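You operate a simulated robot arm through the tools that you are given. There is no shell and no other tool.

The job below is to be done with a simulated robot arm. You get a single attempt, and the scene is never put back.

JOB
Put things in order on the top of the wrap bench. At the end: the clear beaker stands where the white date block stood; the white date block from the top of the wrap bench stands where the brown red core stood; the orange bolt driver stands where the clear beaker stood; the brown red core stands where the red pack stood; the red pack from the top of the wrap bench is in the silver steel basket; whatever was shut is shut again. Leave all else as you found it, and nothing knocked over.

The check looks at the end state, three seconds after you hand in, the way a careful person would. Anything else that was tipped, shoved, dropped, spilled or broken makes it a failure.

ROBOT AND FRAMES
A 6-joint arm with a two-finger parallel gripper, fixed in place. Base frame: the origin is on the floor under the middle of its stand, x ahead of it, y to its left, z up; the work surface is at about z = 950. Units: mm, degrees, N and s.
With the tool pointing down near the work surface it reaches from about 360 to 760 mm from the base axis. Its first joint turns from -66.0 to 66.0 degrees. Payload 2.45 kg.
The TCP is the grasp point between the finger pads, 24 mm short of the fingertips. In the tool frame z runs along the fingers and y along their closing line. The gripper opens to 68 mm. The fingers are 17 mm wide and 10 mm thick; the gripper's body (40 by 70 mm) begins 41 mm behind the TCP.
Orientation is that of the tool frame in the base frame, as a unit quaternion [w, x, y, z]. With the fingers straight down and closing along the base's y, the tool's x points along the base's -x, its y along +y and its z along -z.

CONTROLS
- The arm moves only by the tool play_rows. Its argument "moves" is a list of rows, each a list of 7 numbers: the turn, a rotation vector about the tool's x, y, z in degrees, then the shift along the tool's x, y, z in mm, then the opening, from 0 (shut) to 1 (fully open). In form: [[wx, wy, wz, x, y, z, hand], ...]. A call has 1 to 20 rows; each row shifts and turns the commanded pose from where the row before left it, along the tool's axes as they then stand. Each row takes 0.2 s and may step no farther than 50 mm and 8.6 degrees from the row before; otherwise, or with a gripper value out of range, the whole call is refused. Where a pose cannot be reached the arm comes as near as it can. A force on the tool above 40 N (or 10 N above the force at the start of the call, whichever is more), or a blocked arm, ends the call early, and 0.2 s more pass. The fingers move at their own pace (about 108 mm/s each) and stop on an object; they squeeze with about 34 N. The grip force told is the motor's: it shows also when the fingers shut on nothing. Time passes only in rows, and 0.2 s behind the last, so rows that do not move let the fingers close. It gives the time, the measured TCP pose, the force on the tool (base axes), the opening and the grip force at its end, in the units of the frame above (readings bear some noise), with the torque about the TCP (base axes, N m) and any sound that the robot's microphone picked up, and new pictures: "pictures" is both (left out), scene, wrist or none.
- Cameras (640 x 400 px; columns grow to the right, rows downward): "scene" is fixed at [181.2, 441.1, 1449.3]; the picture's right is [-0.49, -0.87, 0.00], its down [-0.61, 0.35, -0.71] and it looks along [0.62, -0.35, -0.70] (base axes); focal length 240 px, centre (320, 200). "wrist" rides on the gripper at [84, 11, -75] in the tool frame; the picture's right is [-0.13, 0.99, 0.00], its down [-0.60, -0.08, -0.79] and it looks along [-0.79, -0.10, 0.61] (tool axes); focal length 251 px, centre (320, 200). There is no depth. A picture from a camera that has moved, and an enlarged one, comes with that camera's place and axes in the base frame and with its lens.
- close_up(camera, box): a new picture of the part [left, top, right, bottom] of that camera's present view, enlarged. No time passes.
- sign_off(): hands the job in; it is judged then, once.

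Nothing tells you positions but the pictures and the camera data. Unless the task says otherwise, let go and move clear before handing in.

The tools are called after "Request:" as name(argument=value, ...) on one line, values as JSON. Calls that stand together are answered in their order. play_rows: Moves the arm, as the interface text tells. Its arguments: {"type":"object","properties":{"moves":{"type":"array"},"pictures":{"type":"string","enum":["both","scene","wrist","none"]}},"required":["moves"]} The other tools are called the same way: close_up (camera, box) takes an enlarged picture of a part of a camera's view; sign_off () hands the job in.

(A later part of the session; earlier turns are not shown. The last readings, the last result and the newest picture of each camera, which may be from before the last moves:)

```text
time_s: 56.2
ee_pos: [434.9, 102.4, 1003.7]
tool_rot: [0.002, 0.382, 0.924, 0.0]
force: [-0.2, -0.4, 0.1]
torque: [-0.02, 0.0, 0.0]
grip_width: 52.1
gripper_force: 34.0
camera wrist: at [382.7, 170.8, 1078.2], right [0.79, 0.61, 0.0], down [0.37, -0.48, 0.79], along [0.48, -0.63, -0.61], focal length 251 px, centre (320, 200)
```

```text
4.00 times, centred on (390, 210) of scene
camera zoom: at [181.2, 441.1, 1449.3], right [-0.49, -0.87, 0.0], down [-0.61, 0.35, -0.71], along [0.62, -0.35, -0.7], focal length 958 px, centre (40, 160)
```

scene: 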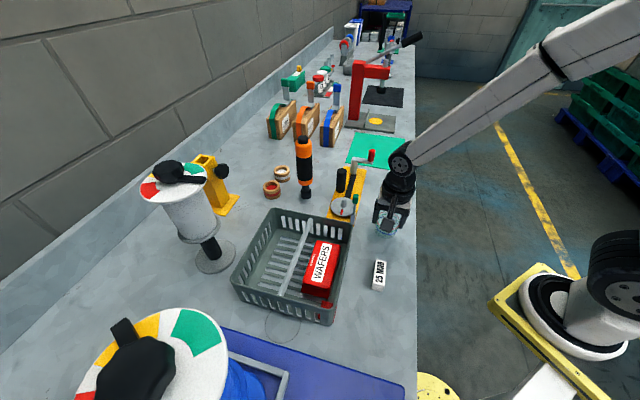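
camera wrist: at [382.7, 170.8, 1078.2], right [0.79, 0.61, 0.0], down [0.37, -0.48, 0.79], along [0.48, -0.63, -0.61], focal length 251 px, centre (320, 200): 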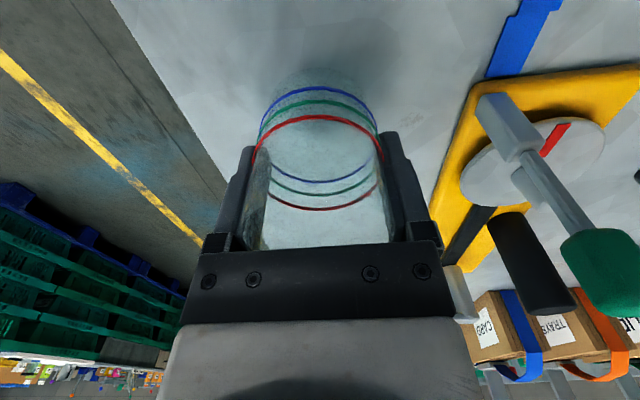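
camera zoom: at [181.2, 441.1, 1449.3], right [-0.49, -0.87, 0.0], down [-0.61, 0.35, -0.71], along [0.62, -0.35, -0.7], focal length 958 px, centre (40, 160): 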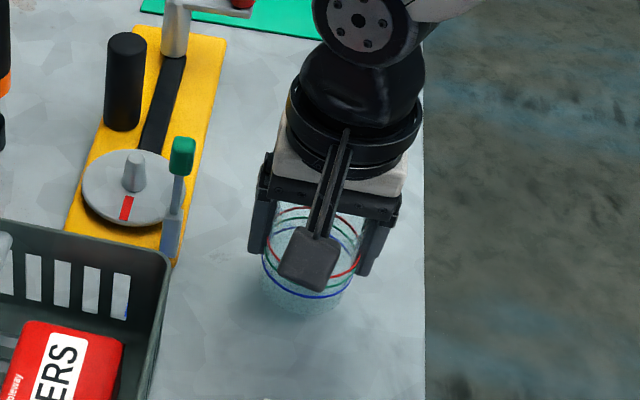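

The beaker is held at 52 mm and lifted with the hand. Now I'll carry it level to where the date block stood and lower close to the bench.

Request:
play_rows(moves=[[0, 0, 0, 0, 0, -25, 0.7], [0, 0, 0, 0, 0, -30, 0.7], [0, 0, 0, 0, 0, -30, 0.7], [0, 0, 0, -20, 0, 0, 0.7], [0, 0, 0, -35, 0, 0, 0.7], [0, 0, 0, -40, -0.4, 0, 0.7], [0, 0, 0, -40, 0, 0, 0.7], [0, 0, 0, -40, 0, 0, 0.7], [0, 0, 0, -35, 0, 0, 0.7], [0, 0, 0, -25, 0, 0, 0.7], [0, 0, 0, 0, 0, 25, 0.7], [0, 0, 0, 0, 0, 30, 0.7], [0, 0, 0, 0, 0, 25, 0.7], [0, 0, 0, 0, 0, 8, 0.7], [0, 0, 0, 0, 0, 0, 0.7]])

Request:
close_up(camera="wrist", box=[180, 0, 480, 260])

Request:
close_up(camera="scene", box=[330, 110, 430, 210])

```text
time_s: 59.4
ee_pos: [601.0, -64.1, 999.7]
tool_rot: [0.001, 0.383, 0.924, 0.0]
force: [0.8, 0.3, -0.8]
torque: [-0.02, -0.01, -0.02]
grip_width: 52.3
gripper_force: 34.0
camera wrist: at [548.6, 3.5, 1074.9], right [0.79, 0.61, 0.0], down [0.37, -0.48, 0.79], along [0.48, -0.63, -0.61], focal length 251 px, centre (320, 200)
```

scene: 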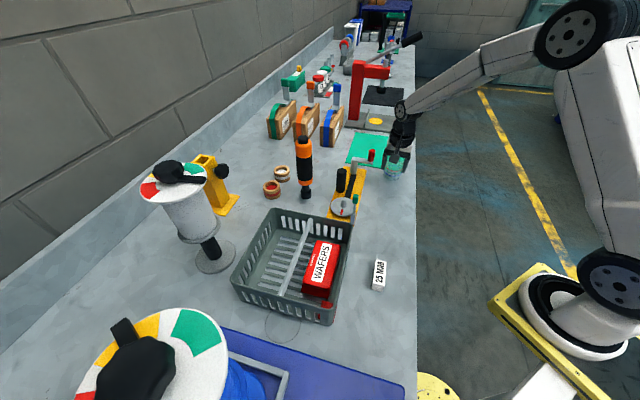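
wrist: 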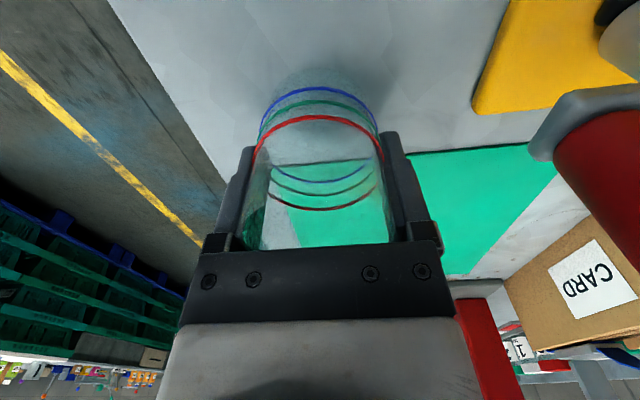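

```text
1.54 times, centred on (330, 130) of wrist
camera zoom: at [548.6, 3.5, 1074.9], right [0.79, 0.61, 0.0], down [0.37, -0.48, 0.79], along [0.48, -0.63, -0.61], focal length 387 px, centre (305, 308)
```

zoom: 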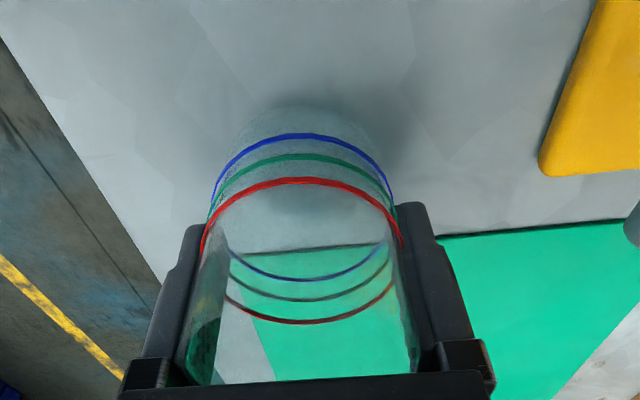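

```text
4.00 times, centred on (380, 160) of scene
camera zoom: at [181.2, 441.1, 1449.3], right [-0.49, -0.87, 0.0], down [-0.61, 0.35, -0.71], along [0.62, -0.35, -0.7], focal length 958 px, centre (80, 360)
```

zoom: 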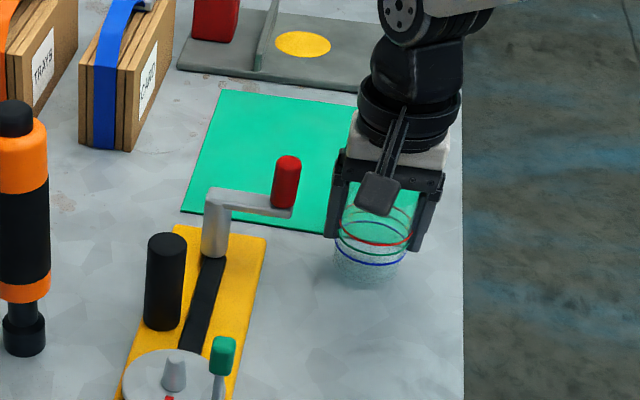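

The beaker is over the block's old spot with a few mm clear of the mat. Lowering in small steps until contact.

Request:
play_rows(moves=[[0, 0, 0, 0, 0, 3, 0.7], [0, 0, 0, 0, 0, 2, 0.7], [0, 0, 0, 0, 0, 0, 0.7]], pictures="none")

Request:
play_rows(moves=[[0, 0, 0, 0, 0, 0.7, 0.7], [0, 0, 0, 0, 0, 0, 0.7]], pictures="none")

Request:
play_rows(moves=[[0, 0, 0, 0, 0, 0.7, 0.7], [0, 0, 0, 0, 0, 0, 0.7]], pictures="none")

```text
time_s: 60.2
ee_pos: [600.8, -64.3, 995.8]
tool_rot: [0.001, 0.382, 0.924, 0.001]
force: [-1.5, -0.4, 0.0]
torque: [0.02, 0.02, -0.01]
grip_width: 52.4
gripper_force: 34.2
```

```text
time_s: 60.8
ee_pos: [600.5, -63.5, 994.6]
tool_rot: [0.001, 0.383, 0.924, -0.001]
force: [-0.2, 0.7, -0.5]
torque: [-0.01, 0.0, -0.02]
grip_width: 52.1
gripper_force: 34.1
```

```text
time_s: 61.4
ee_pos: [600.1, -63.2, 993.8]
tool_rot: [0.001, 0.383, 0.924, 0.0]
force: [-0.1, 0.0, -1.3]
torque: [-0.01, 0.02, -0.01]
grip_width: 52.2
gripper_force: 33.8
```

Request:
play_rows(moves=[[0, 0, 0, 0, 0, 0.5, 0.7], [0, 0, 0, 0, 0, 0, 0.7]], pictures="none")

Request:
play_rows(moves=[[0, 0, 0, 0, 0, 0.5, 0.7], [0, 0, 0, 0, 0, 0, 0.7]], pictures="none")

Request:
play_rows(moves=[[0, 0, 0, 0, 0, 0.5, 0.7], [0, 0, 0, 0, 0, 0, 0.7]], pictures="none")

```text
time_s: 62.0
ee_pos: [600.0, -62.5, 993.7]
tool_rot: [0.001, 0.383, 0.924, -0.001]
force: [-0.7, -0.2, -0.9]
torque: [0.0, 0.01, -0.02]
grip_width: 52.4
gripper_force: 34.3
```

```text
time_s: 62.6
ee_pos: [601.0, -63.6, 993.8]
tool_rot: [0.001, 0.382, 0.924, -0.001]
force: [0.5, -0.3, -0.5]
torque: [0.01, 0.03, -0.03]
grip_width: 52.3
gripper_force: 34.3
```

```text
time_s: 63.2
ee_pos: [600.9, -62.8, 992.5]
tool_rot: [0.002, 0.383, 0.924, 0.001]
force: [-0.8, -0.9, 3.5]
torque: [-0.07, 0.11, -0.01]
grip_width: 52.2
gripper_force: 34.0
```

Light contact (3.5 N). I'll release the beaker and rise straight up.

Request:
play_rows(moves=[[0, 0, 0, 0, 0, 0, 0.85], [0, 0, 0, 0, 0, 0, 0.95], [0, 0, 0, 0, 0, 0, 1], [0, 0, 0, 0, 0, 0, 1], [0, 0, 0, 0, 0, -8, 1], [0, 0, 0, 0, 0, -20, 1], [0, 0, 0, 0, 0, -30, 1], [0, 0, 0, 0, 0, -45, 1], [0, 0, 0, 0, 0, -45, 1], [0, 0, 0, 0, 0, 0, 1]])

Request:
close_up(camera="scene", box=[330, 110, 430, 210])

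Request:
close_up(camera="wrist", box=[200, 0, 440, 200])

```text
time_s: 65.4
ee_pos: [601.8, -64.3, 1142.6]
tool_rot: [0.002, 0.382, 0.924, 0.0]
force: [-0.3, -0.1, -0.1]
torque: [0.0, 0.0, 0.0]
grip_width: 67.6
gripper_force: 0.0
camera wrist: at [549.9, 3.1, 1217.3], right [0.79, 0.61, 0.0], down [0.37, -0.48, 0.79], along [0.48, -0.63, -0.61], focal length 251 px, centre (320, 200)
```

scene: 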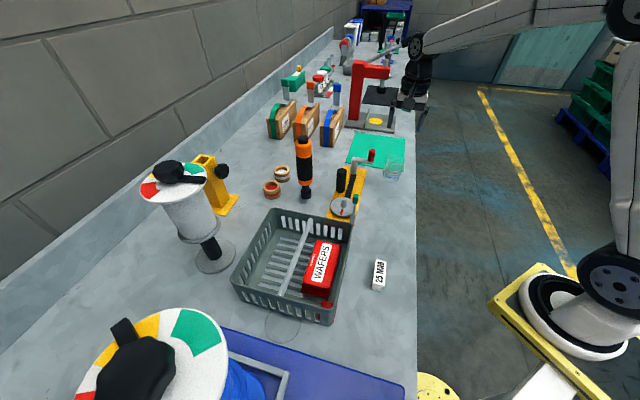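
wrist: 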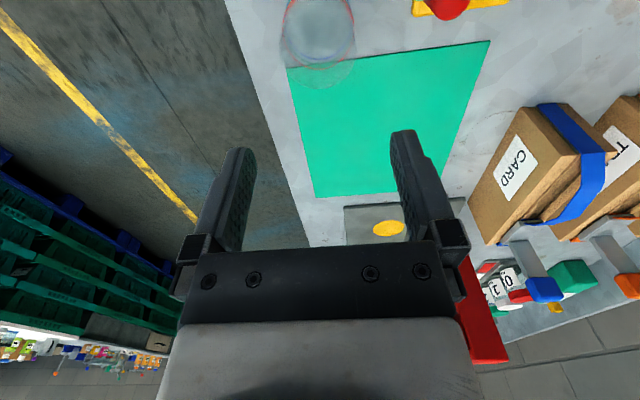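

```text
4.00 times, centred on (380, 160) of scene
camera zoom: at [181.2, 441.1, 1449.3], right [-0.49, -0.87, 0.0], down [-0.61, 0.35, -0.71], along [0.62, -0.35, -0.7], focal length 958 px, centre (80, 360)
```

zoom: 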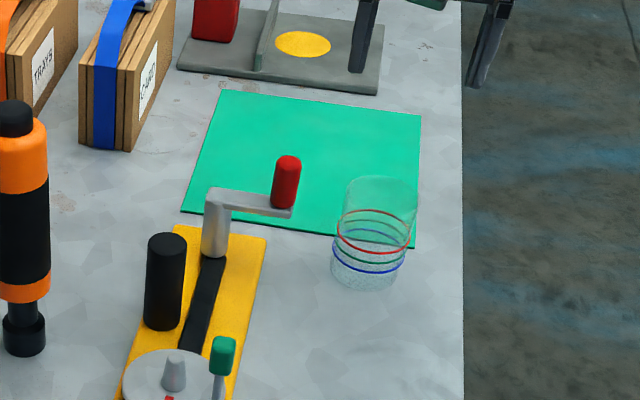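

```text
2.00 times, centred on (320, 100) of wrist
camera zoom: at [549.9, 3.1, 1217.3], right [0.79, 0.61, 0.0], down [0.37, -0.48, 0.79], along [0.48, -0.63, -0.61], focal length 503 px, centre (320, 400)
```

zoom: 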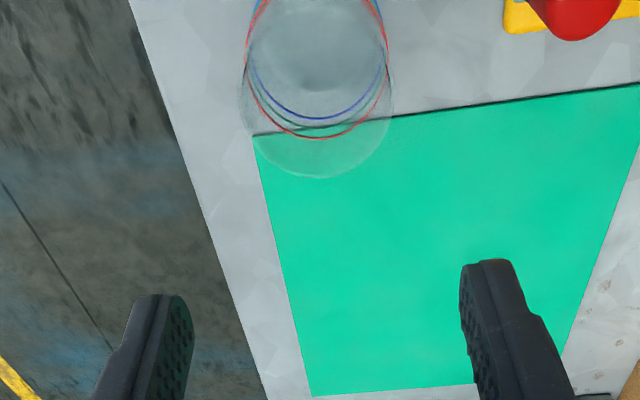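

The beaker stands upright at the block's old place. Next I'll go look at the driver from a safe height.

Request:
play_rows(moves=[[0, 0, 0, 0, 0, -40, 1], [0, 0, -7.9, 0, 0, 0, 1], [0, 0, -7.9, 0, 0, 0, 1], [0, 0, -7.9, 0, 0, 0, 1], [0, 0, -7.9, 0, 0, 0, 1], [0, 0, -7.9, 0, 0, 0, 1], [0, 0, -7.9, 0, 0, 0, 1], [0, 0, -7.9, 0, 0, 0, 1], [0, 0, -7.7, 0, 0, 0, 1], [0, 0, 0, -0.7, 40.8, -5, 1], [0, 0, 0, -0.7, 40.8, -5, 1], [0, 0, 0, -0.7, 40.8, -5, 1], [0, 0, 0, -0.7, 40.8, -5, 1], [0, 0, 0, -0.7, 40.8, -5, 1], [0, 0, 0, -0.7, 40.8, -5, 1], [0, 0, 0, 0, 0, 0, 1]])

Request:
close_up(camera="wrist", box=[200, 0, 520, 200])

```text
time_s: 68.8
ee_pos: [529.2, 170.4, 1212.9]
tool_rot: [0.001, -0.156, 0.988, 0.0]
force: [0.7, -0.4, 0.3]
torque: [0.01, 0.04, -0.03]
grip_width: 67.9
gripper_force: 0.0
camera wrist: at [444.9, 155.6, 1286.8], right [-0.18, 0.98, 0.0], down [0.6, 0.11, 0.79], along [0.78, 0.14, -0.61], focal length 251 px, centre (320, 200)
```

scene: 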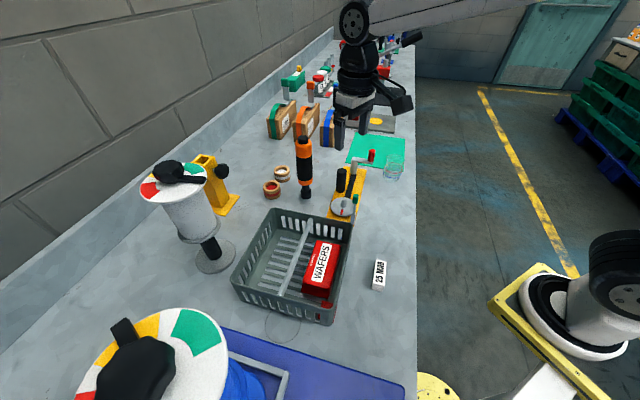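
wrist: 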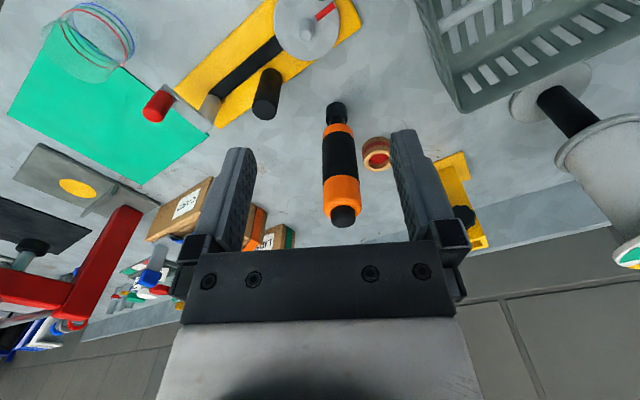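

```text
2.00 times, centred on (360, 100) of wrist
camera zoom: at [444.9, 155.6, 1286.8], right [-0.18, 0.98, 0.0], down [0.6, 0.11, 0.79], along [0.78, 0.14, -0.61], focal length 503 px, centre (240, 400)
```

zoom: 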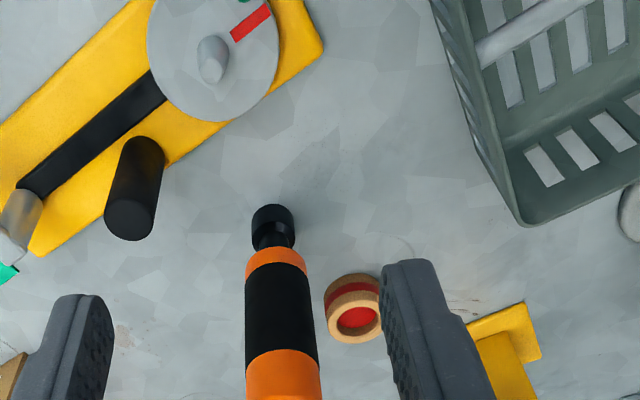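

The driver stands at about (655.5, 219), upright, top near z = 1145 and body about 41 mm across. I'll move directly above it at a safe height and check.

Request:
play_rows(moves=[[0, 0, 0, -34, 1.8, 0, 1], [0, 0, 0, -34, 1.8, 0, 1], [0, 0, 0, -34, 1.8, 0, 1], [0, 0, 0, -33, 1.8, 0, 1], [0, 0, 0, 0, 0, 0, 1]])

Request:
close_up(camera="wrist", box=[200, 0, 440, 200])

Request:
close_up(camera="scene", box=[250, 80, 370, 200])

```text
time_s: 70.0
ee_pos: [653.4, 218.8, 1210.8]
tool_rot: [-0.001, -0.156, 0.988, -0.002]
force: [-0.1, 0.3, 0.4]
torque: [0.02, -0.02, 0.0]
grip_width: 68.0
gripper_force: 0.1
camera wrist: at [570.9, 204.0, 1285.4], right [-0.18, 0.98, 0.0], down [0.6, 0.11, 0.79], along [0.78, 0.14, -0.61], focal length 251 px, centre (320, 200)
```

scene: 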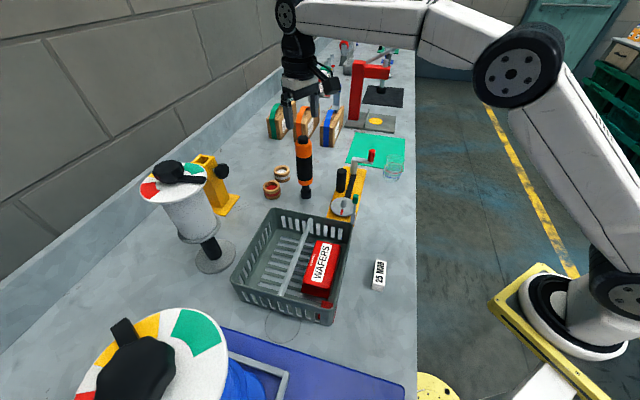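
wrist: 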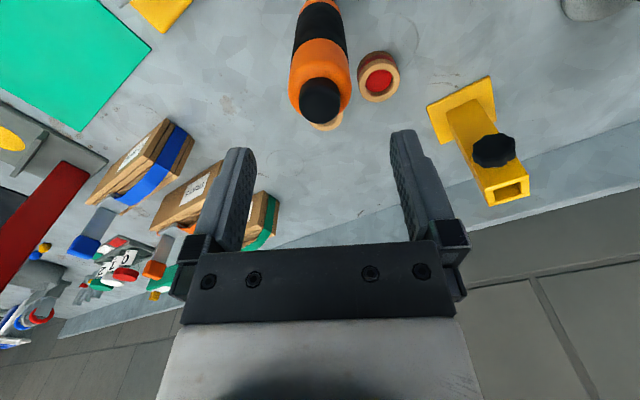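

```text
2.00 times, centred on (320, 100) of wrist
camera zoom: at [570.9, 204.0, 1285.4], right [-0.18, 0.98, 0.0], down [0.6, 0.11, 0.79], along [0.78, 0.14, -0.61], focal length 503 px, centre (320, 400)
```

zoom: 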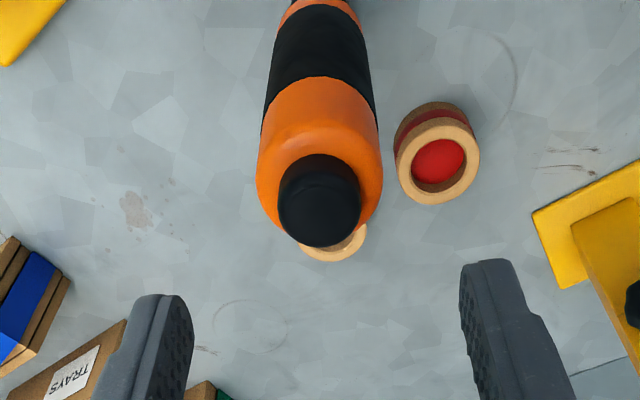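

```text
3.33 times, centred on (310, 140) of scene
camera zoom: at [181.2, 441.2, 1449.3], right [-0.49, -0.87, 0.0], down [-0.61, 0.35, -0.71], along [0.62, -0.35, -0.7], focal length 799 px, centre (353, 400)
```

zoom: 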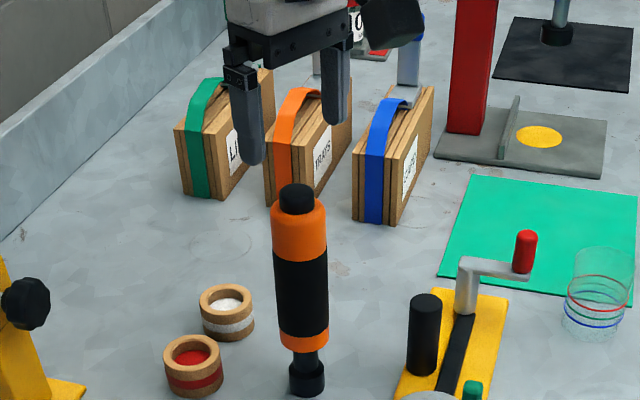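

The driver's cap is within 2 mm of the tool axis; its top is at z ≈ 1145. I'll descend to TCP z ≈ 1112 around the orange section.

Request:
play_rows(moves=[[0, 0, 0, -2.2, -0.65, 25, 1], [0, 0, 0, 0, 0, 25, 1], [0, 0, 0, 0, 0, 25, 1], [0, 0, 0, 0, 0, 15, 1], [0, 0, 0, 0, 0, 10, 1], [0, 0, 0, 0, 0, 0, 1]])

Request:
close_up(camera="scene", box=[250, 80, 370, 200])

Request:
close_up(camera="wrist", box=[180, 0, 480, 260])

```text
time_s: 71.4
ee_pos: [656.4, 219.2, 1111.1]
tool_rot: [0.001, -0.157, 0.988, -0.001]
force: [0.6, 0.4, -0.6]
torque: [0.01, 0.01, 0.0]
grip_width: 67.9
gripper_force: 0.1
camera wrist: at [573.6, 204.7, 1185.9], right [-0.18, 0.98, 0.0], down [0.6, 0.11, 0.79], along [0.78, 0.14, -0.61], focal length 251 px, centre (320, 200)
```

scene: 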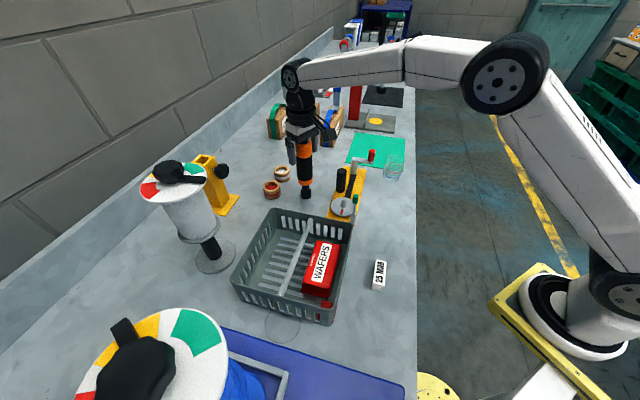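
wrist: 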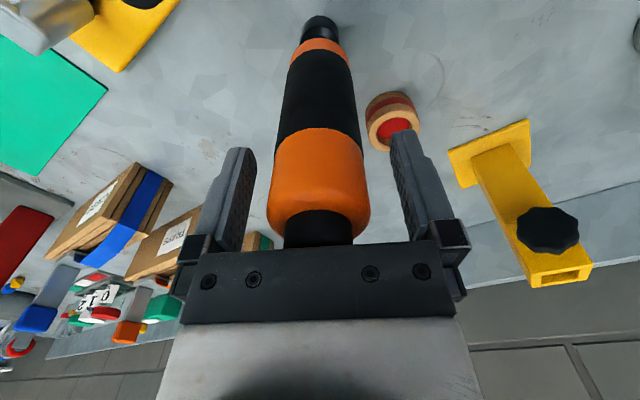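

```text
3.33 times, centred on (310, 140) of scene
camera zoom: at [181.2, 441.1, 1449.3], right [-0.49, -0.87, 0.0], down [-0.61, 0.35, -0.71], along [0.62, -0.35, -0.7], focal length 799 px, centre (353, 400)
```

zoom: 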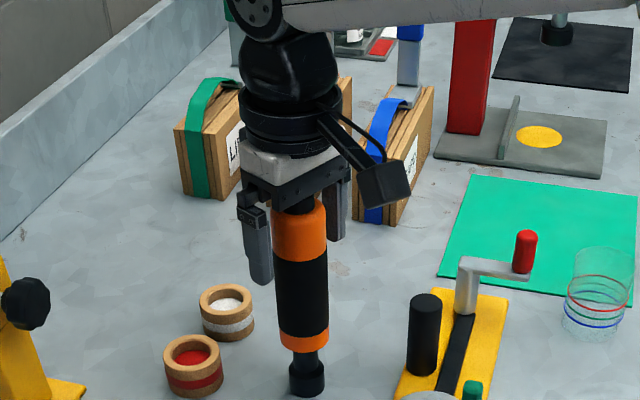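

```text
1.54 times, centred on (330, 130) of wrist
camera zoom: at [573.6, 204.7, 1185.9], right [-0.18, 0.98, 0.0], down [0.6, 0.11, 0.79], along [0.78, 0.14, -0.61], focal length 387 px, centre (305, 308)
```

zoom: 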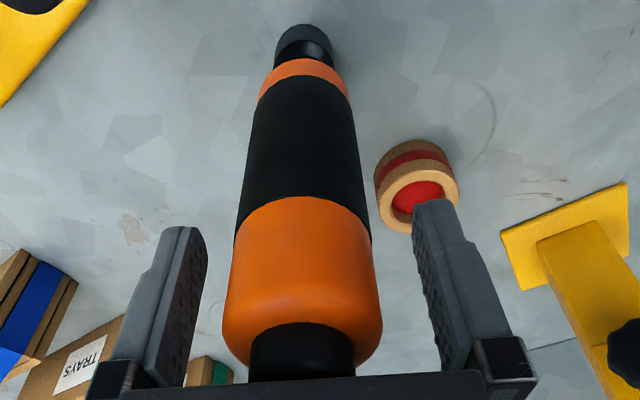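

Fingers are on both sides of the orange section, well centred. I'll close and lift slightly.

Request:
play_rows(moves=[[0, 0, 0, 0, 0, 0, 0.75], [0, 0, 0, 0, 0, 0, 0.65], [0, 0, 0, 0, 0, 0, 0.5], [0, 0, 0, 0, 0, 0, 0.5], [0, 0, 0, 0, 0, 0, 0.5]], pictures="none")

Request:
play_rows(moves=[[0, 0, 0, 0, 0, -3, 0.4], [0, 0, 0, 0, 0, -7, 0.4], [0, 0, 0, 0, 0, 0, 0.4]])

Request:
close_up(camera="scene", box=[250, 80, 370, 200])

```text
time_s: 72.6
ee_pos: [657.8, 220.4, 1111.3]
tool_rot: [0.001, -0.157, 0.988, 0.0]
force: [0.6, -0.9, 0.0]
torque: [-0.01, -0.01, 0.0]
grip_width: 40.9
gripper_force: 34.6
```

```text
time_s: 73.4
ee_pos: [657.2, 219.9, 1120.8]
tool_rot: [0.002, -0.156, 0.988, -0.001]
force: [0.7, -0.4, -5.3]
torque: [0.01, 0.03, -0.02]
grip_width: 41.0
gripper_force: 33.8
camera wrist: at [573.4, 204.7, 1195.2], right [-0.18, 0.98, 0.0], down [0.6, 0.11, 0.79], along [0.78, 0.14, -0.61], focal length 251 px, centre (320, 200)
```

scene: 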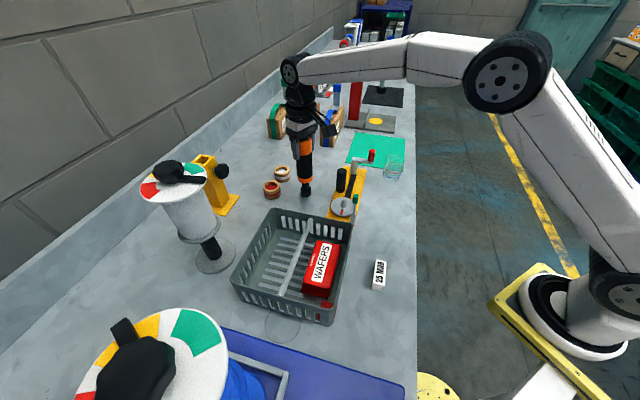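
wrist: 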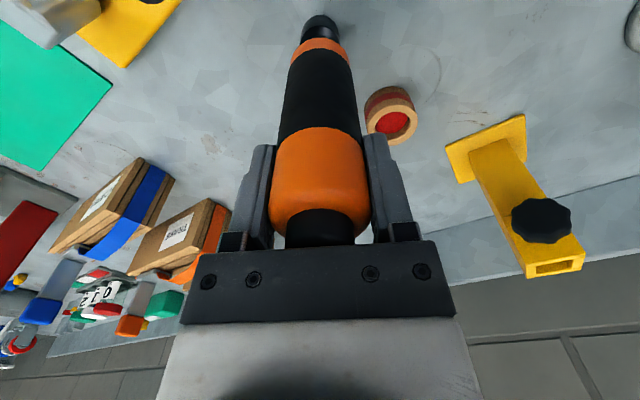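

```text
3.33 times, centred on (310, 140) of scene
camera zoom: at [181.3, 441.2, 1449.3], right [-0.49, -0.87, 0.0], down [-0.61, 0.35, -0.71], along [0.62, -0.35, -0.7], focal length 799 px, centre (353, 400)
```

zoom: 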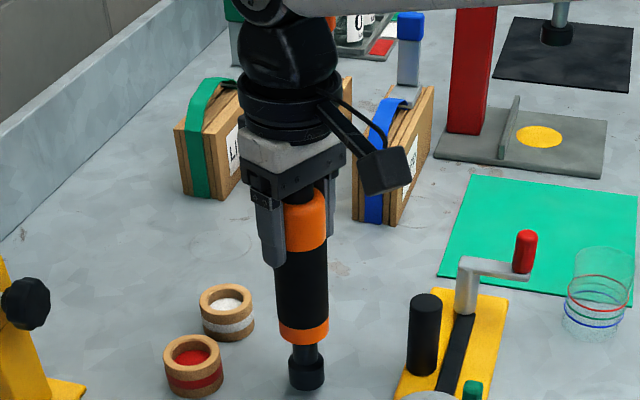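

The driver is held (5.3 N). I'll raise it, carry it gently over the low fixtures to where the beaker stood, and stop high.

Request:
play_rows(moves=[[0, 0, 0, 0, 0, -20, 0.4], [0, 0, 0, 0, 0, -35, 0.4], [0, 0, 0, 0, 0, -35, 0.4], [0, 0, 0, 15, -2.5, -10, 0.4], [0, 0, 0, 30, -5.1, -12, 0.4], [0, 0, 0, 38, -6.4, -12, 0.4], [0, 0, 0, 38, -6.4, 0, 0.4], [0, 0, 0, 38, -6.4, 0, 0.4], [0, 0, 0, 38, -6.4, 0, 0.4], [0, 0, 0, 30, -5.2, 0, 0.4], [0, 0, 0, 20.2, -3.5, 0, 0.4], [0, 0, 0, 0, 0, 0, 0.4]])

Request:
close_up(camera="scene", box=[300, 100, 460, 300])

```text
time_s: 76.0
ee_pos: [434.2, 103.6, 1244.6]
tool_rot: [0.001, -0.156, 0.988, -0.001]
force: [1.0, 0.4, -5.6]
torque: [-0.01, 0.0, -0.02]
grip_width: 40.6
gripper_force: 34.0
camera wrist: at [350.5, 89.3, 1319.1], right [-0.18, 0.98, 0.0], down [0.6, 0.11, 0.79], along [0.78, 0.14, -0.61], focal length 251 px, centre (320, 200)
```

scene: 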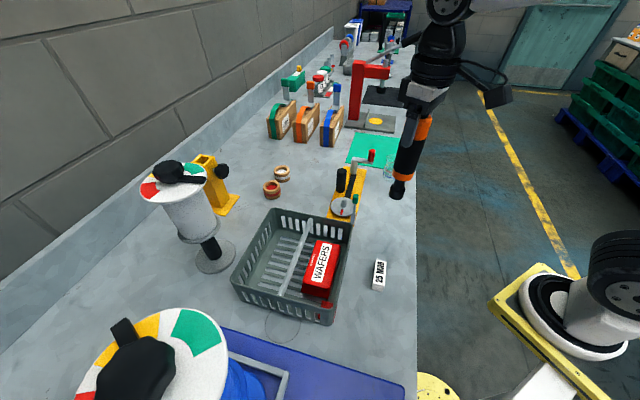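
wrist: 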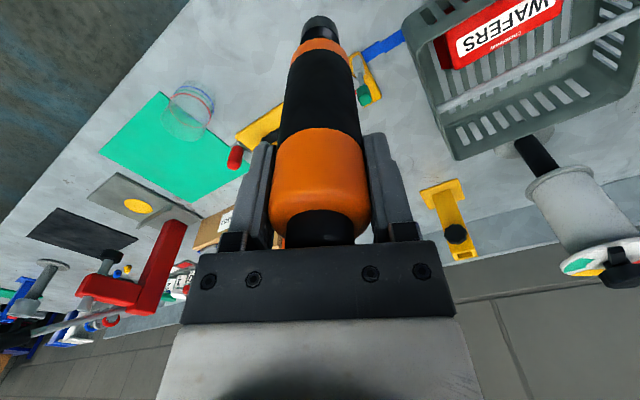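

```text
2.00 times, centred on (380, 200) of scene
camera zoom: at [181.2, 441.2, 1449.3], right [-0.49, -0.87, 0.0], down [-0.61, 0.35, -0.71], along [0.62, -0.35, -0.7], focal length 479 px, centre (200, 200)
```

zoom: 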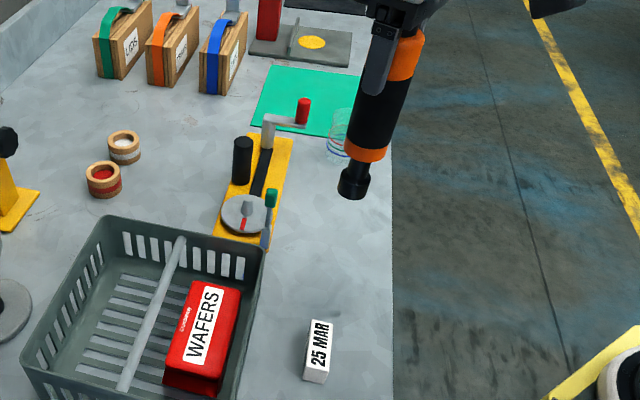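

At (434, 104) with the driver hanging plumb. Lowering it toward the bench.

Request:
play_rows(moves=[[0, 0, 0, 0, 0, 25, 0.4], [0, 0, 0, 0, 0, 35, 0.4], [0, 0, 0, 0, 0, 35, 0.4], [0, 0, 0, 0, 0, 20, 0.4], [0, 0, 0, 0, 0, 10, 0.4], [0, 0, 0, 0, 0, 4, 0.4], [0, 0, 0, 0, 0, 0, 0.4]])

Request:
close_up(camera="scene", box=[330, 140, 450, 260])

```text
time_s: 77.6
ee_pos: [435.6, 103.9, 1114.9]
tool_rot: [0.001, -0.157, 0.988, -0.001]
force: [0.1, -0.1, -4.3]
torque: [-0.02, 0.01, 0.0]
grip_width: 40.6
gripper_force: 34.0
camera wrist: at [351.4, 89.1, 1189.7], right [-0.18, 0.98, 0.0], down [0.6, 0.11, 0.79], along [0.78, 0.14, -0.61], focal length 251 px, centre (320, 200)
```

scene: 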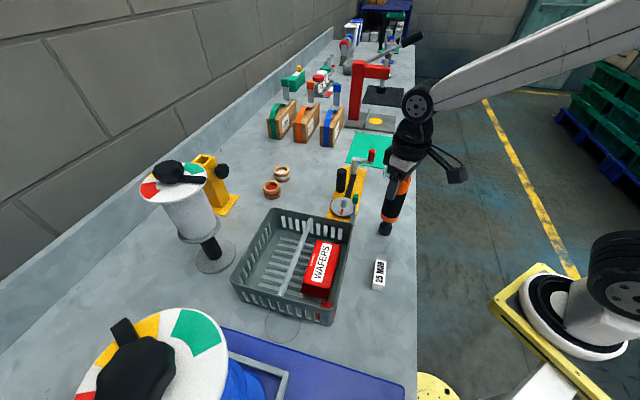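
wrist: 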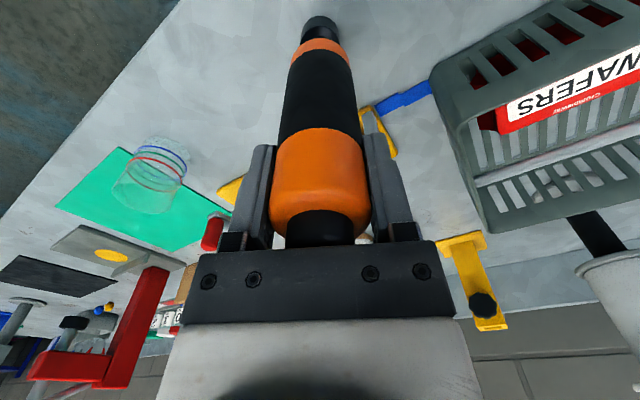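

```text
3.33 times, centred on (390, 200) of scene
camera zoom: at [181.3, 441.2, 1449.3], right [-0.49, -0.87, 0.0], down [-0.61, 0.35, -0.71], along [0.62, -0.35, -0.7], focal length 799 px, centre (87, 200)
```

zoom: 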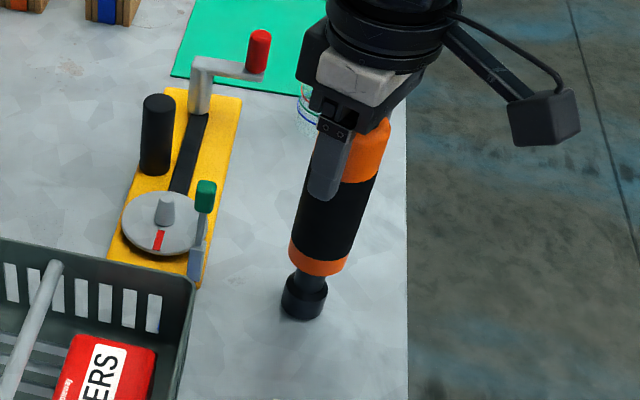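

Nearly down (about 5 mm left). I'll take fine steps until contact.

Request:
play_rows(moves=[[0, 0, 0, 0, 0, 2, 0.4], [0, 0, 0, 0, 0, 1, 0.4], [0, 0, 0, 0, 0, 0, 0.4]], pictures="none")

Request:
play_rows(moves=[[0, 0, 0, 0, 0, 0.6, 0.4], [0, 0, 0, 0, 0, 0, 0.4]], pictures="none")

Request:
play_rows(moves=[[0, 0, 0, 0, 0, 0.6, 0.4], [0, 0, 0, 0, 0, 0, 0.4]], pictures="none")

Request:
play_rows(moves=[[0, 0, 0, 0, 0, 0.5, 0.4], [0, 0, 0, 0, 0, 0, 0.4]], pictures="none")

```text
time_s: 78.4
ee_pos: [434.4, 103.7, 1111.9]
tool_rot: [0.001, -0.156, 0.988, 0.0]
force: [-0.3, 0.6, -4.9]
torque: [-0.01, 0.0, 0.01]
grip_width: 40.9
gripper_force: 34.1
```

```text
time_s: 79.0
ee_pos: [434.0, 103.8, 1111.5]
tool_rot: [0.001, -0.157, 0.988, -0.001]
force: [0.2, -0.7, -6.0]
torque: [-0.02, 0.03, 0.0]
grip_width: 40.7
gripper_force: 34.3
```

```text
time_s: 79.6
ee_pos: [435.6, 102.8, 1110.8]
tool_rot: [0.001, -0.157, 0.988, 0.0]
force: [-0.6, -0.2, -2.1]
torque: [0.09, 0.15, 0.04]
grip_width: 40.6
gripper_force: 34.4
```

```text
time_s: 80.2
ee_pos: [435.9, 103.1, 1111.1]
tool_rot: [0.003, -0.156, 0.988, 0.0]
force: [-1.7, -3.1, 9.2]
torque: [-0.33, 0.4, 0.09]
grip_width: 41.0
gripper_force: 33.8
```

The driver is on the bench. I'll ease off slightly, open gradually, and check that it stays upright before withdrawing.

Request:
play_rows(moves=[[0, 0, 0, 0, 0, -0.4, 0.4], [0, 0, 0, 0, 0, 0, 0.62], [0, 0, 0, 0, 0, 0, 0.66], [0, 0, 0, 0, 0, 0, 0.72], [0, 0, 0, 0, 0, 0, 0.82], [0, 0, 0, 0, 0, 0, 1], [0, 0, 0, 0, 0, 0, 1]])

Request:
close_up(camera="scene", box=[330, 140, 450, 260])

```text
time_s: 81.8
ee_pos: [434.1, 103.6, 1111.0]
tool_rot: [0.001, -0.156, 0.988, -0.001]
force: [0.1, 0.9, 0.8]
torque: [-0.01, 0.02, 0.01]
grip_width: 67.9
gripper_force: 0.1
camera wrist: at [351.2, 89.1, 1185.8], right [-0.18, 0.98, 0.0], down [0.6, 0.11, 0.79], along [0.78, 0.14, -0.61], focal length 251 px, centre (320, 200)
```

scene: 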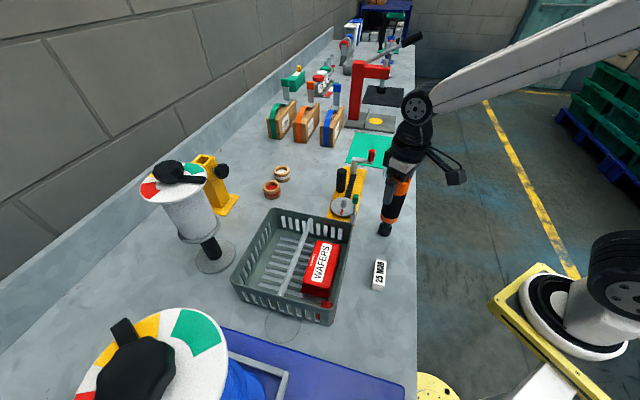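
wrist: 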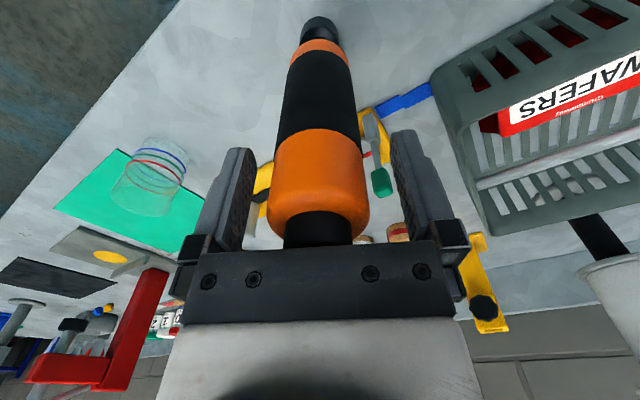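

```text
3.33 times, centred on (390, 200) of scene
camera zoom: at [181.2, 441.1, 1449.3], right [-0.49, -0.87, 0.0], down [-0.61, 0.35, -0.71], along [0.62, -0.35, -0.7], focal length 799 px, centre (87, 200)
```

zoom: 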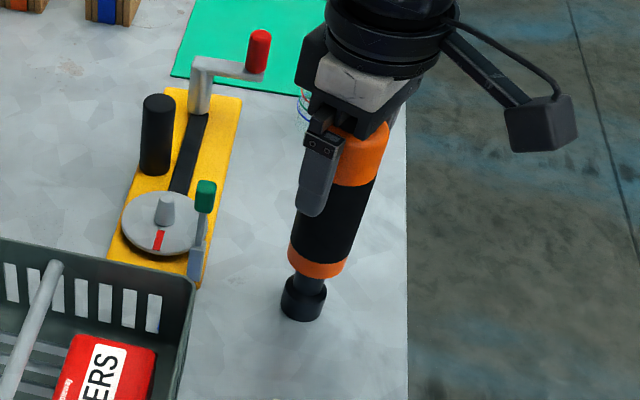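

The driver stands on its own. I'll rise clear and go look at the two cores.

Request:
play_rows(moves=[[0, 0, 0, 0, 0, -10, 1], [0, 0, 0, 0, 0, -25, 1], [0, 0, 0, 0, 0, -35, 1], [0, 0, 0, 0, 0, -30, 1], [0, 0, 0, -33.6, 13.9, 0, 1], [0, 0, 0, -33.6, 13.9, 0, 1], [0, 0, 0, -33.6, 13.9, 20, 1], [0, 0, 0, -33.6, 13.9, 20, 1], [0, 0, 0, -33.6, 13.9, 20, 1], [0, 0, 0, -33.6, 13.9, 21, 1], [0, 0, -5, 0, 0, 0, 1], [0, 0, 0, 0, 0, 0, 1]])

Request:
close_up(camera="wrist", box=[200, 0, 440, 200])

Request:
close_up(camera="scene", box=[320, 140, 440, 300])

```text
time_s: 84.4
ee_pos: [601.1, 245.3, 1129.1]
tool_rot: [0.001, -0.2, 0.98, -0.001]
force: [0.7, 0.7, -0.1]
torque: [0.0, -0.02, 0.04]
grip_width: 67.9
gripper_force: 0.1
camera wrist: at [518.7, 223.3, 1204.5], right [-0.27, 0.96, 0.0], down [0.59, 0.16, 0.79], along [0.77, 0.21, -0.61], focal length 251 px, centre (320, 200)
```

scene: 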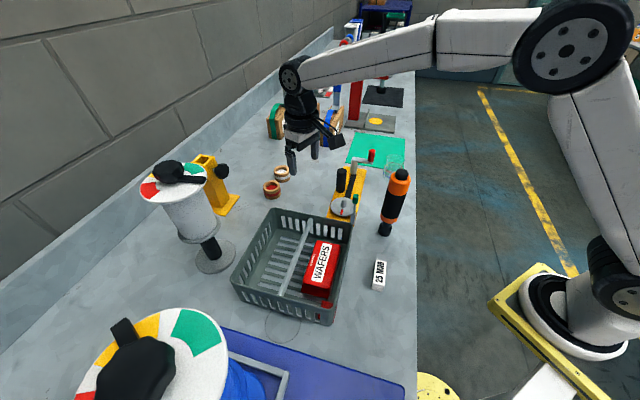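
wrist: 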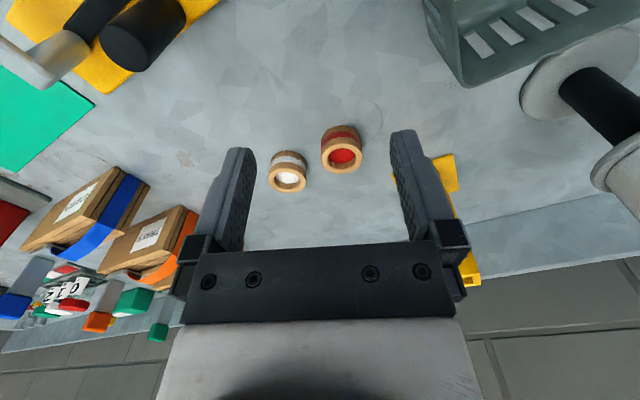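

```text
2.00 times, centred on (320, 100) of wrist
camera zoom: at [518.7, 223.3, 1204.5], right [-0.27, 0.96, 0.0], down [0.59, 0.16, 0.79], along [0.77, 0.21, -0.61], focal length 503 px, centre (320, 400)
```

zoom: 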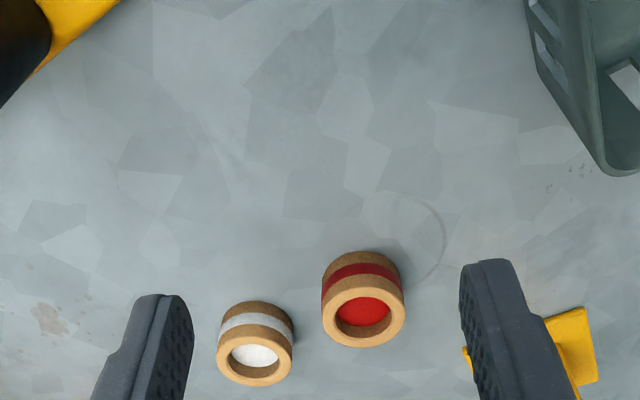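

```text
2.50 times, centred on (380, 220) of scene
camera zoom: at [181.2, 441.2, 1449.3], right [-0.49, -0.87, 0.0], down [-0.61, 0.35, -0.71], along [0.62, -0.35, -0.7], focal length 599 px, centre (170, 150)
```

zoom: 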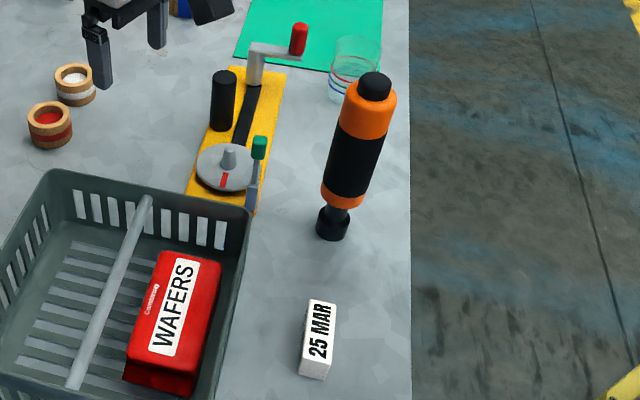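

Driver, beaker and block all stand well. The red core is about 48 mm across, 35 tall, near (711, 303) at 773 mm reach, so the final grasp will need a slight outward tilt. First a closer vertical look.

Request:
play_rows(moves=[[0, 0, 0, -29.9, 3.1, 19.7, 1], [0, 0, 0, -29.9, 3.1, 19.7, 1], [0, 0, 0, -29.9, 3.1, 19.7, 1], [0, 0, 0, 0, 0, 0, 1]])

Request:
close_up(camera="wrist", box=[200, 0, 440, 200])

```text
time_s: 85.4
ee_pos: [680.8, 291.2, 1070.2]
tool_rot: [0.001, -0.2, 0.98, -0.001]
force: [0.8, 0.5, 0.9]
torque: [-0.02, -0.02, -0.04]
grip_width: 67.6
gripper_force: 0.1
camera wrist: at [597.8, 268.3, 1145.6], right [-0.27, 0.96, 0.0], down [0.59, 0.16, 0.79], along [0.76, 0.21, -0.61], focal length 251 px, centre (320, 200)
```

scene: 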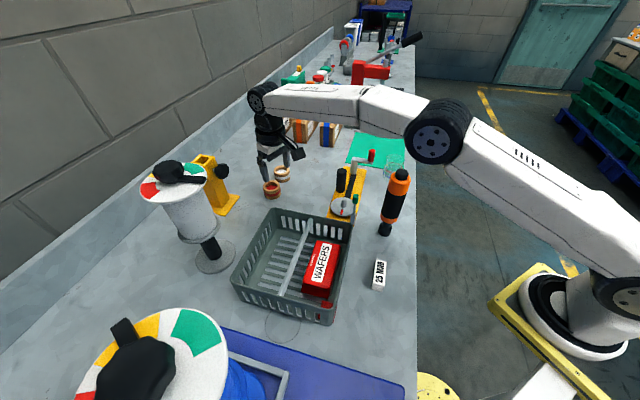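
wrist: 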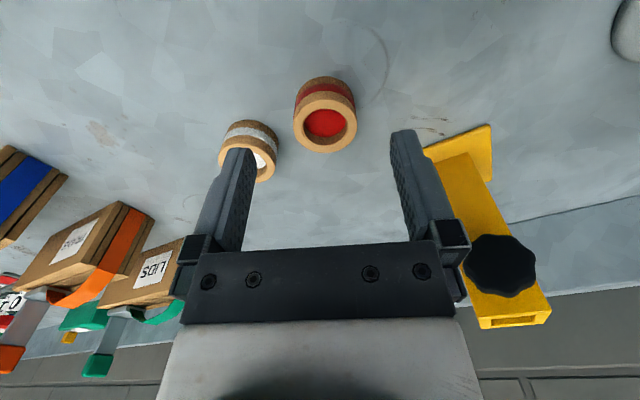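

```text
2.00 times, centred on (320, 100) of wrist
camera zoom: at [597.8, 268.3, 1145.6], right [-0.27, 0.96, 0.0], down [0.59, 0.16, 0.79], along [0.76, 0.21, -0.61], focal length 503 px, centre (320, 400)
```

zoom: 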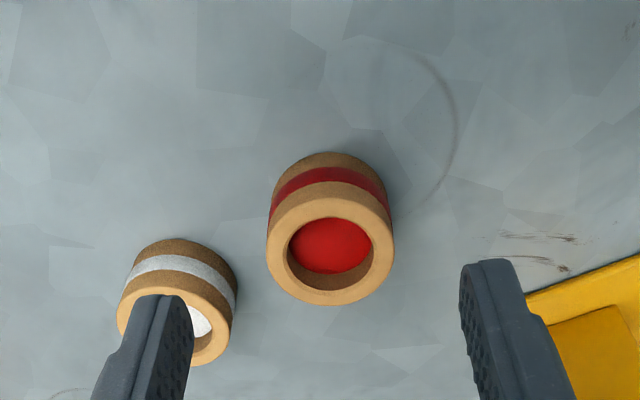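

The core centre is (713, 303), r ≈ 24, top z ≈ 984. I'll turn the gripper to close along base y (keeping the white core well clear), tilt 12° outward for reach, and move above the core.

Request:
play_rows(moves=[[0, 0, 7.67, 0, 0, 0, 0.9], [0, 0, 7.67, 0, 0, 0, 0.9], [0, 0, 7.66, 0, 0, 0, 0.9], [0, -6, 0, 0, 0, 0, 0.9], [0, -6, 0, 0, 0, 0, 0.9], [0, 0, 0, -12.8, 6.35, 18.05, 0.9], [0, 0, 0, -12.85, 6.35, 18.05, 0.9], [0, 0, 0, 0, 0, 0, 0.9]])

Request:
close_up(camera="wrist", box=[200, 0, 440, 200])

Request:
close_up(camera="scene", box=[230, 100, 350, 220])

```text
time_s: 87.2
ee_pos: [713.3, 300.4, 1042.5]
tool_rot: [0.106, 0.0, 0.994, 0.0]
force: [-0.3, 0.6, 0.3]
torque: [0.01, 0.02, 0.02]
grip_width: 61.3
gripper_force: 0.0
camera wrist: at [615.2, 311.8, 1098.5], right [0.13, 0.99, 0.03], down [0.42, -0.08, 0.9], along [0.9, -0.1, -0.43], focal length 251 px, centre (320, 200)
```

scene: 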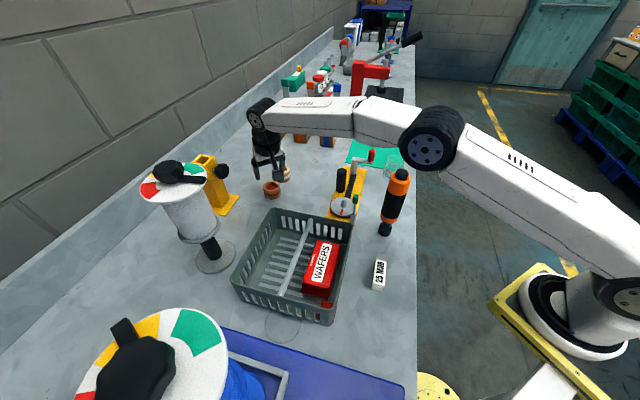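
wrist: 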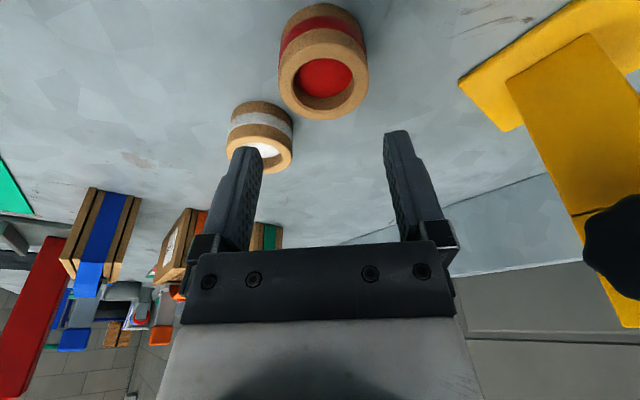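

```text
2.00 times, centred on (320, 100) of wrist
camera zoom: at [615.2, 311.8, 1098.5], right [0.13, 0.99, 0.03], down [0.42, -0.08, 0.9], along [0.9, -0.1, -0.43], focal length 503 px, centre (320, 400)
```

zoom: 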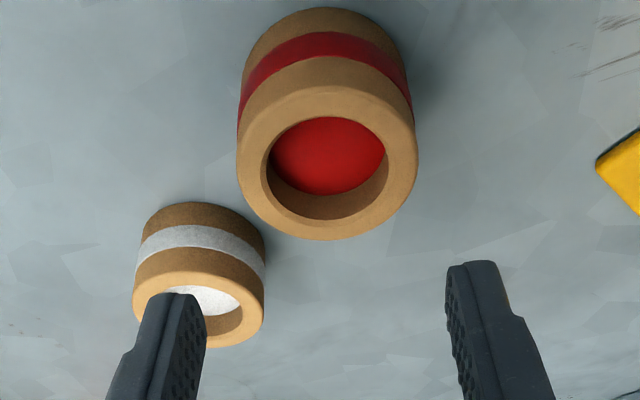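

```text
3.33 times, centred on (290, 160) of scene
camera zoom: at [181.2, 441.1, 1449.3], right [-0.49, -0.87, 0.0], down [-0.61, 0.35, -0.71], along [0.62, -0.35, -0.7], focal length 799 px, centre (420, 333)
```

zoom: 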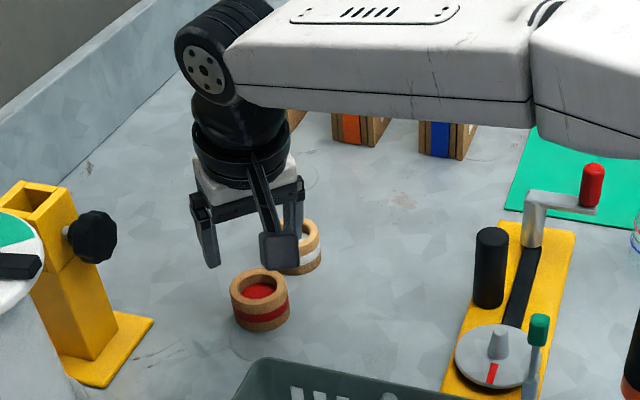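

The tilted pose is reached. The core seems about 3 mm to the +y side of the tool, so I correct and drop to just above it for another check.

Request:
play_rows(moves=[[0, 0, 0, 3.5, 3, 14.85, 0.9], [0, 0, 0, 3.5, 0, 14.85, 0.9], [0, 0, 0, 0, 0, 0, 0.9]])

Request:
close_up(camera="wrist", box=[180, 0, 480, 260])

Request:
close_up(camera="scene", box=[240, 130, 320, 210])

```text
time_s: 88.0
ee_pos: [713.4, 303.4, 1011.4]
tool_rot: [0.105, 0.0, 0.994, 0.0]
force: [0.0, 0.4, 0.8]
torque: [-0.01, 0.01, 0.0]
grip_width: 61.1
gripper_force: 0.0
camera wrist: at [613.6, 315.6, 1067.3], right [0.13, 0.99, 0.03], down [0.42, -0.08, 0.9], along [0.9, -0.1, -0.43], focal length 251 px, centre (320, 200)
```

scene: 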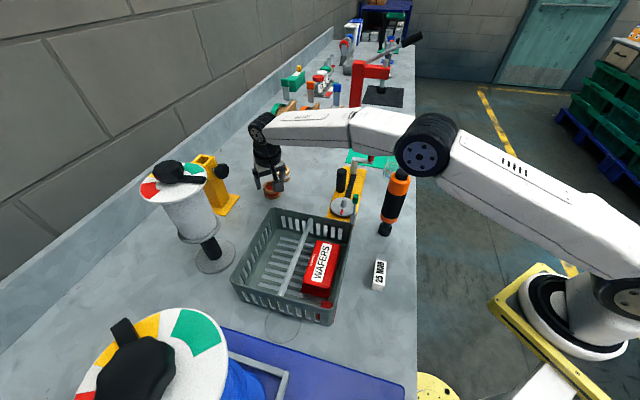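
wrist: 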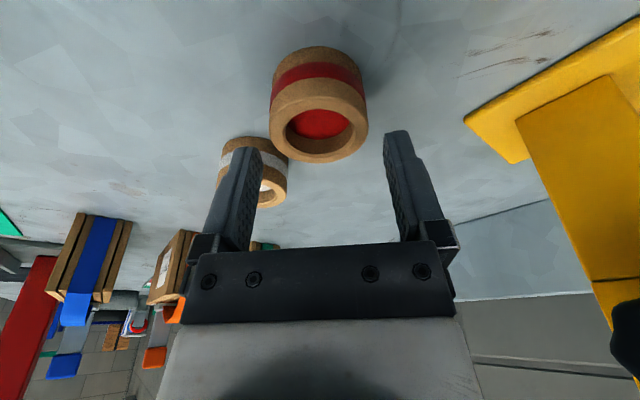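

```text
1.54 times, centred on (330, 130) of wrist
camera zoom: at [613.6, 315.6, 1067.3], right [0.13, 0.99, 0.03], down [0.42, -0.08, 0.9], along [0.9, -0.1, -0.43], focal length 387 px, centre (305, 308)
```

zoom: 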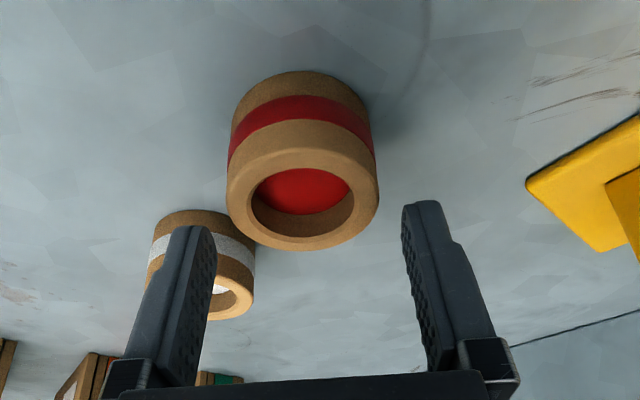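

```text
5.00 times, centred on (280, 170) of scene
camera zoom: at [181.2, 441.1, 1449.3], right [-0.49, -0.87, 0.0], down [-0.61, 0.35, -0.71], along [0.62, -0.35, -0.7], focal length 1198 px, centre (520, 350)
```

zoom: 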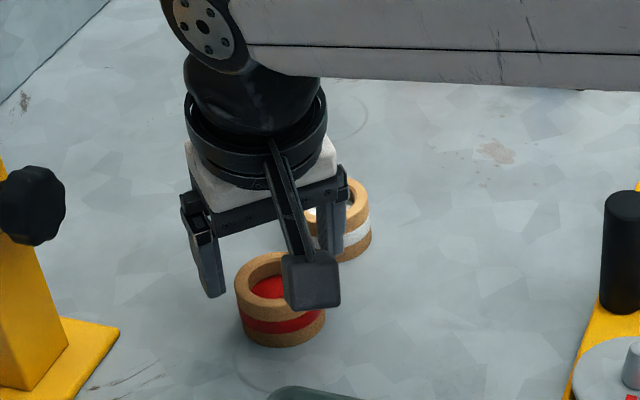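

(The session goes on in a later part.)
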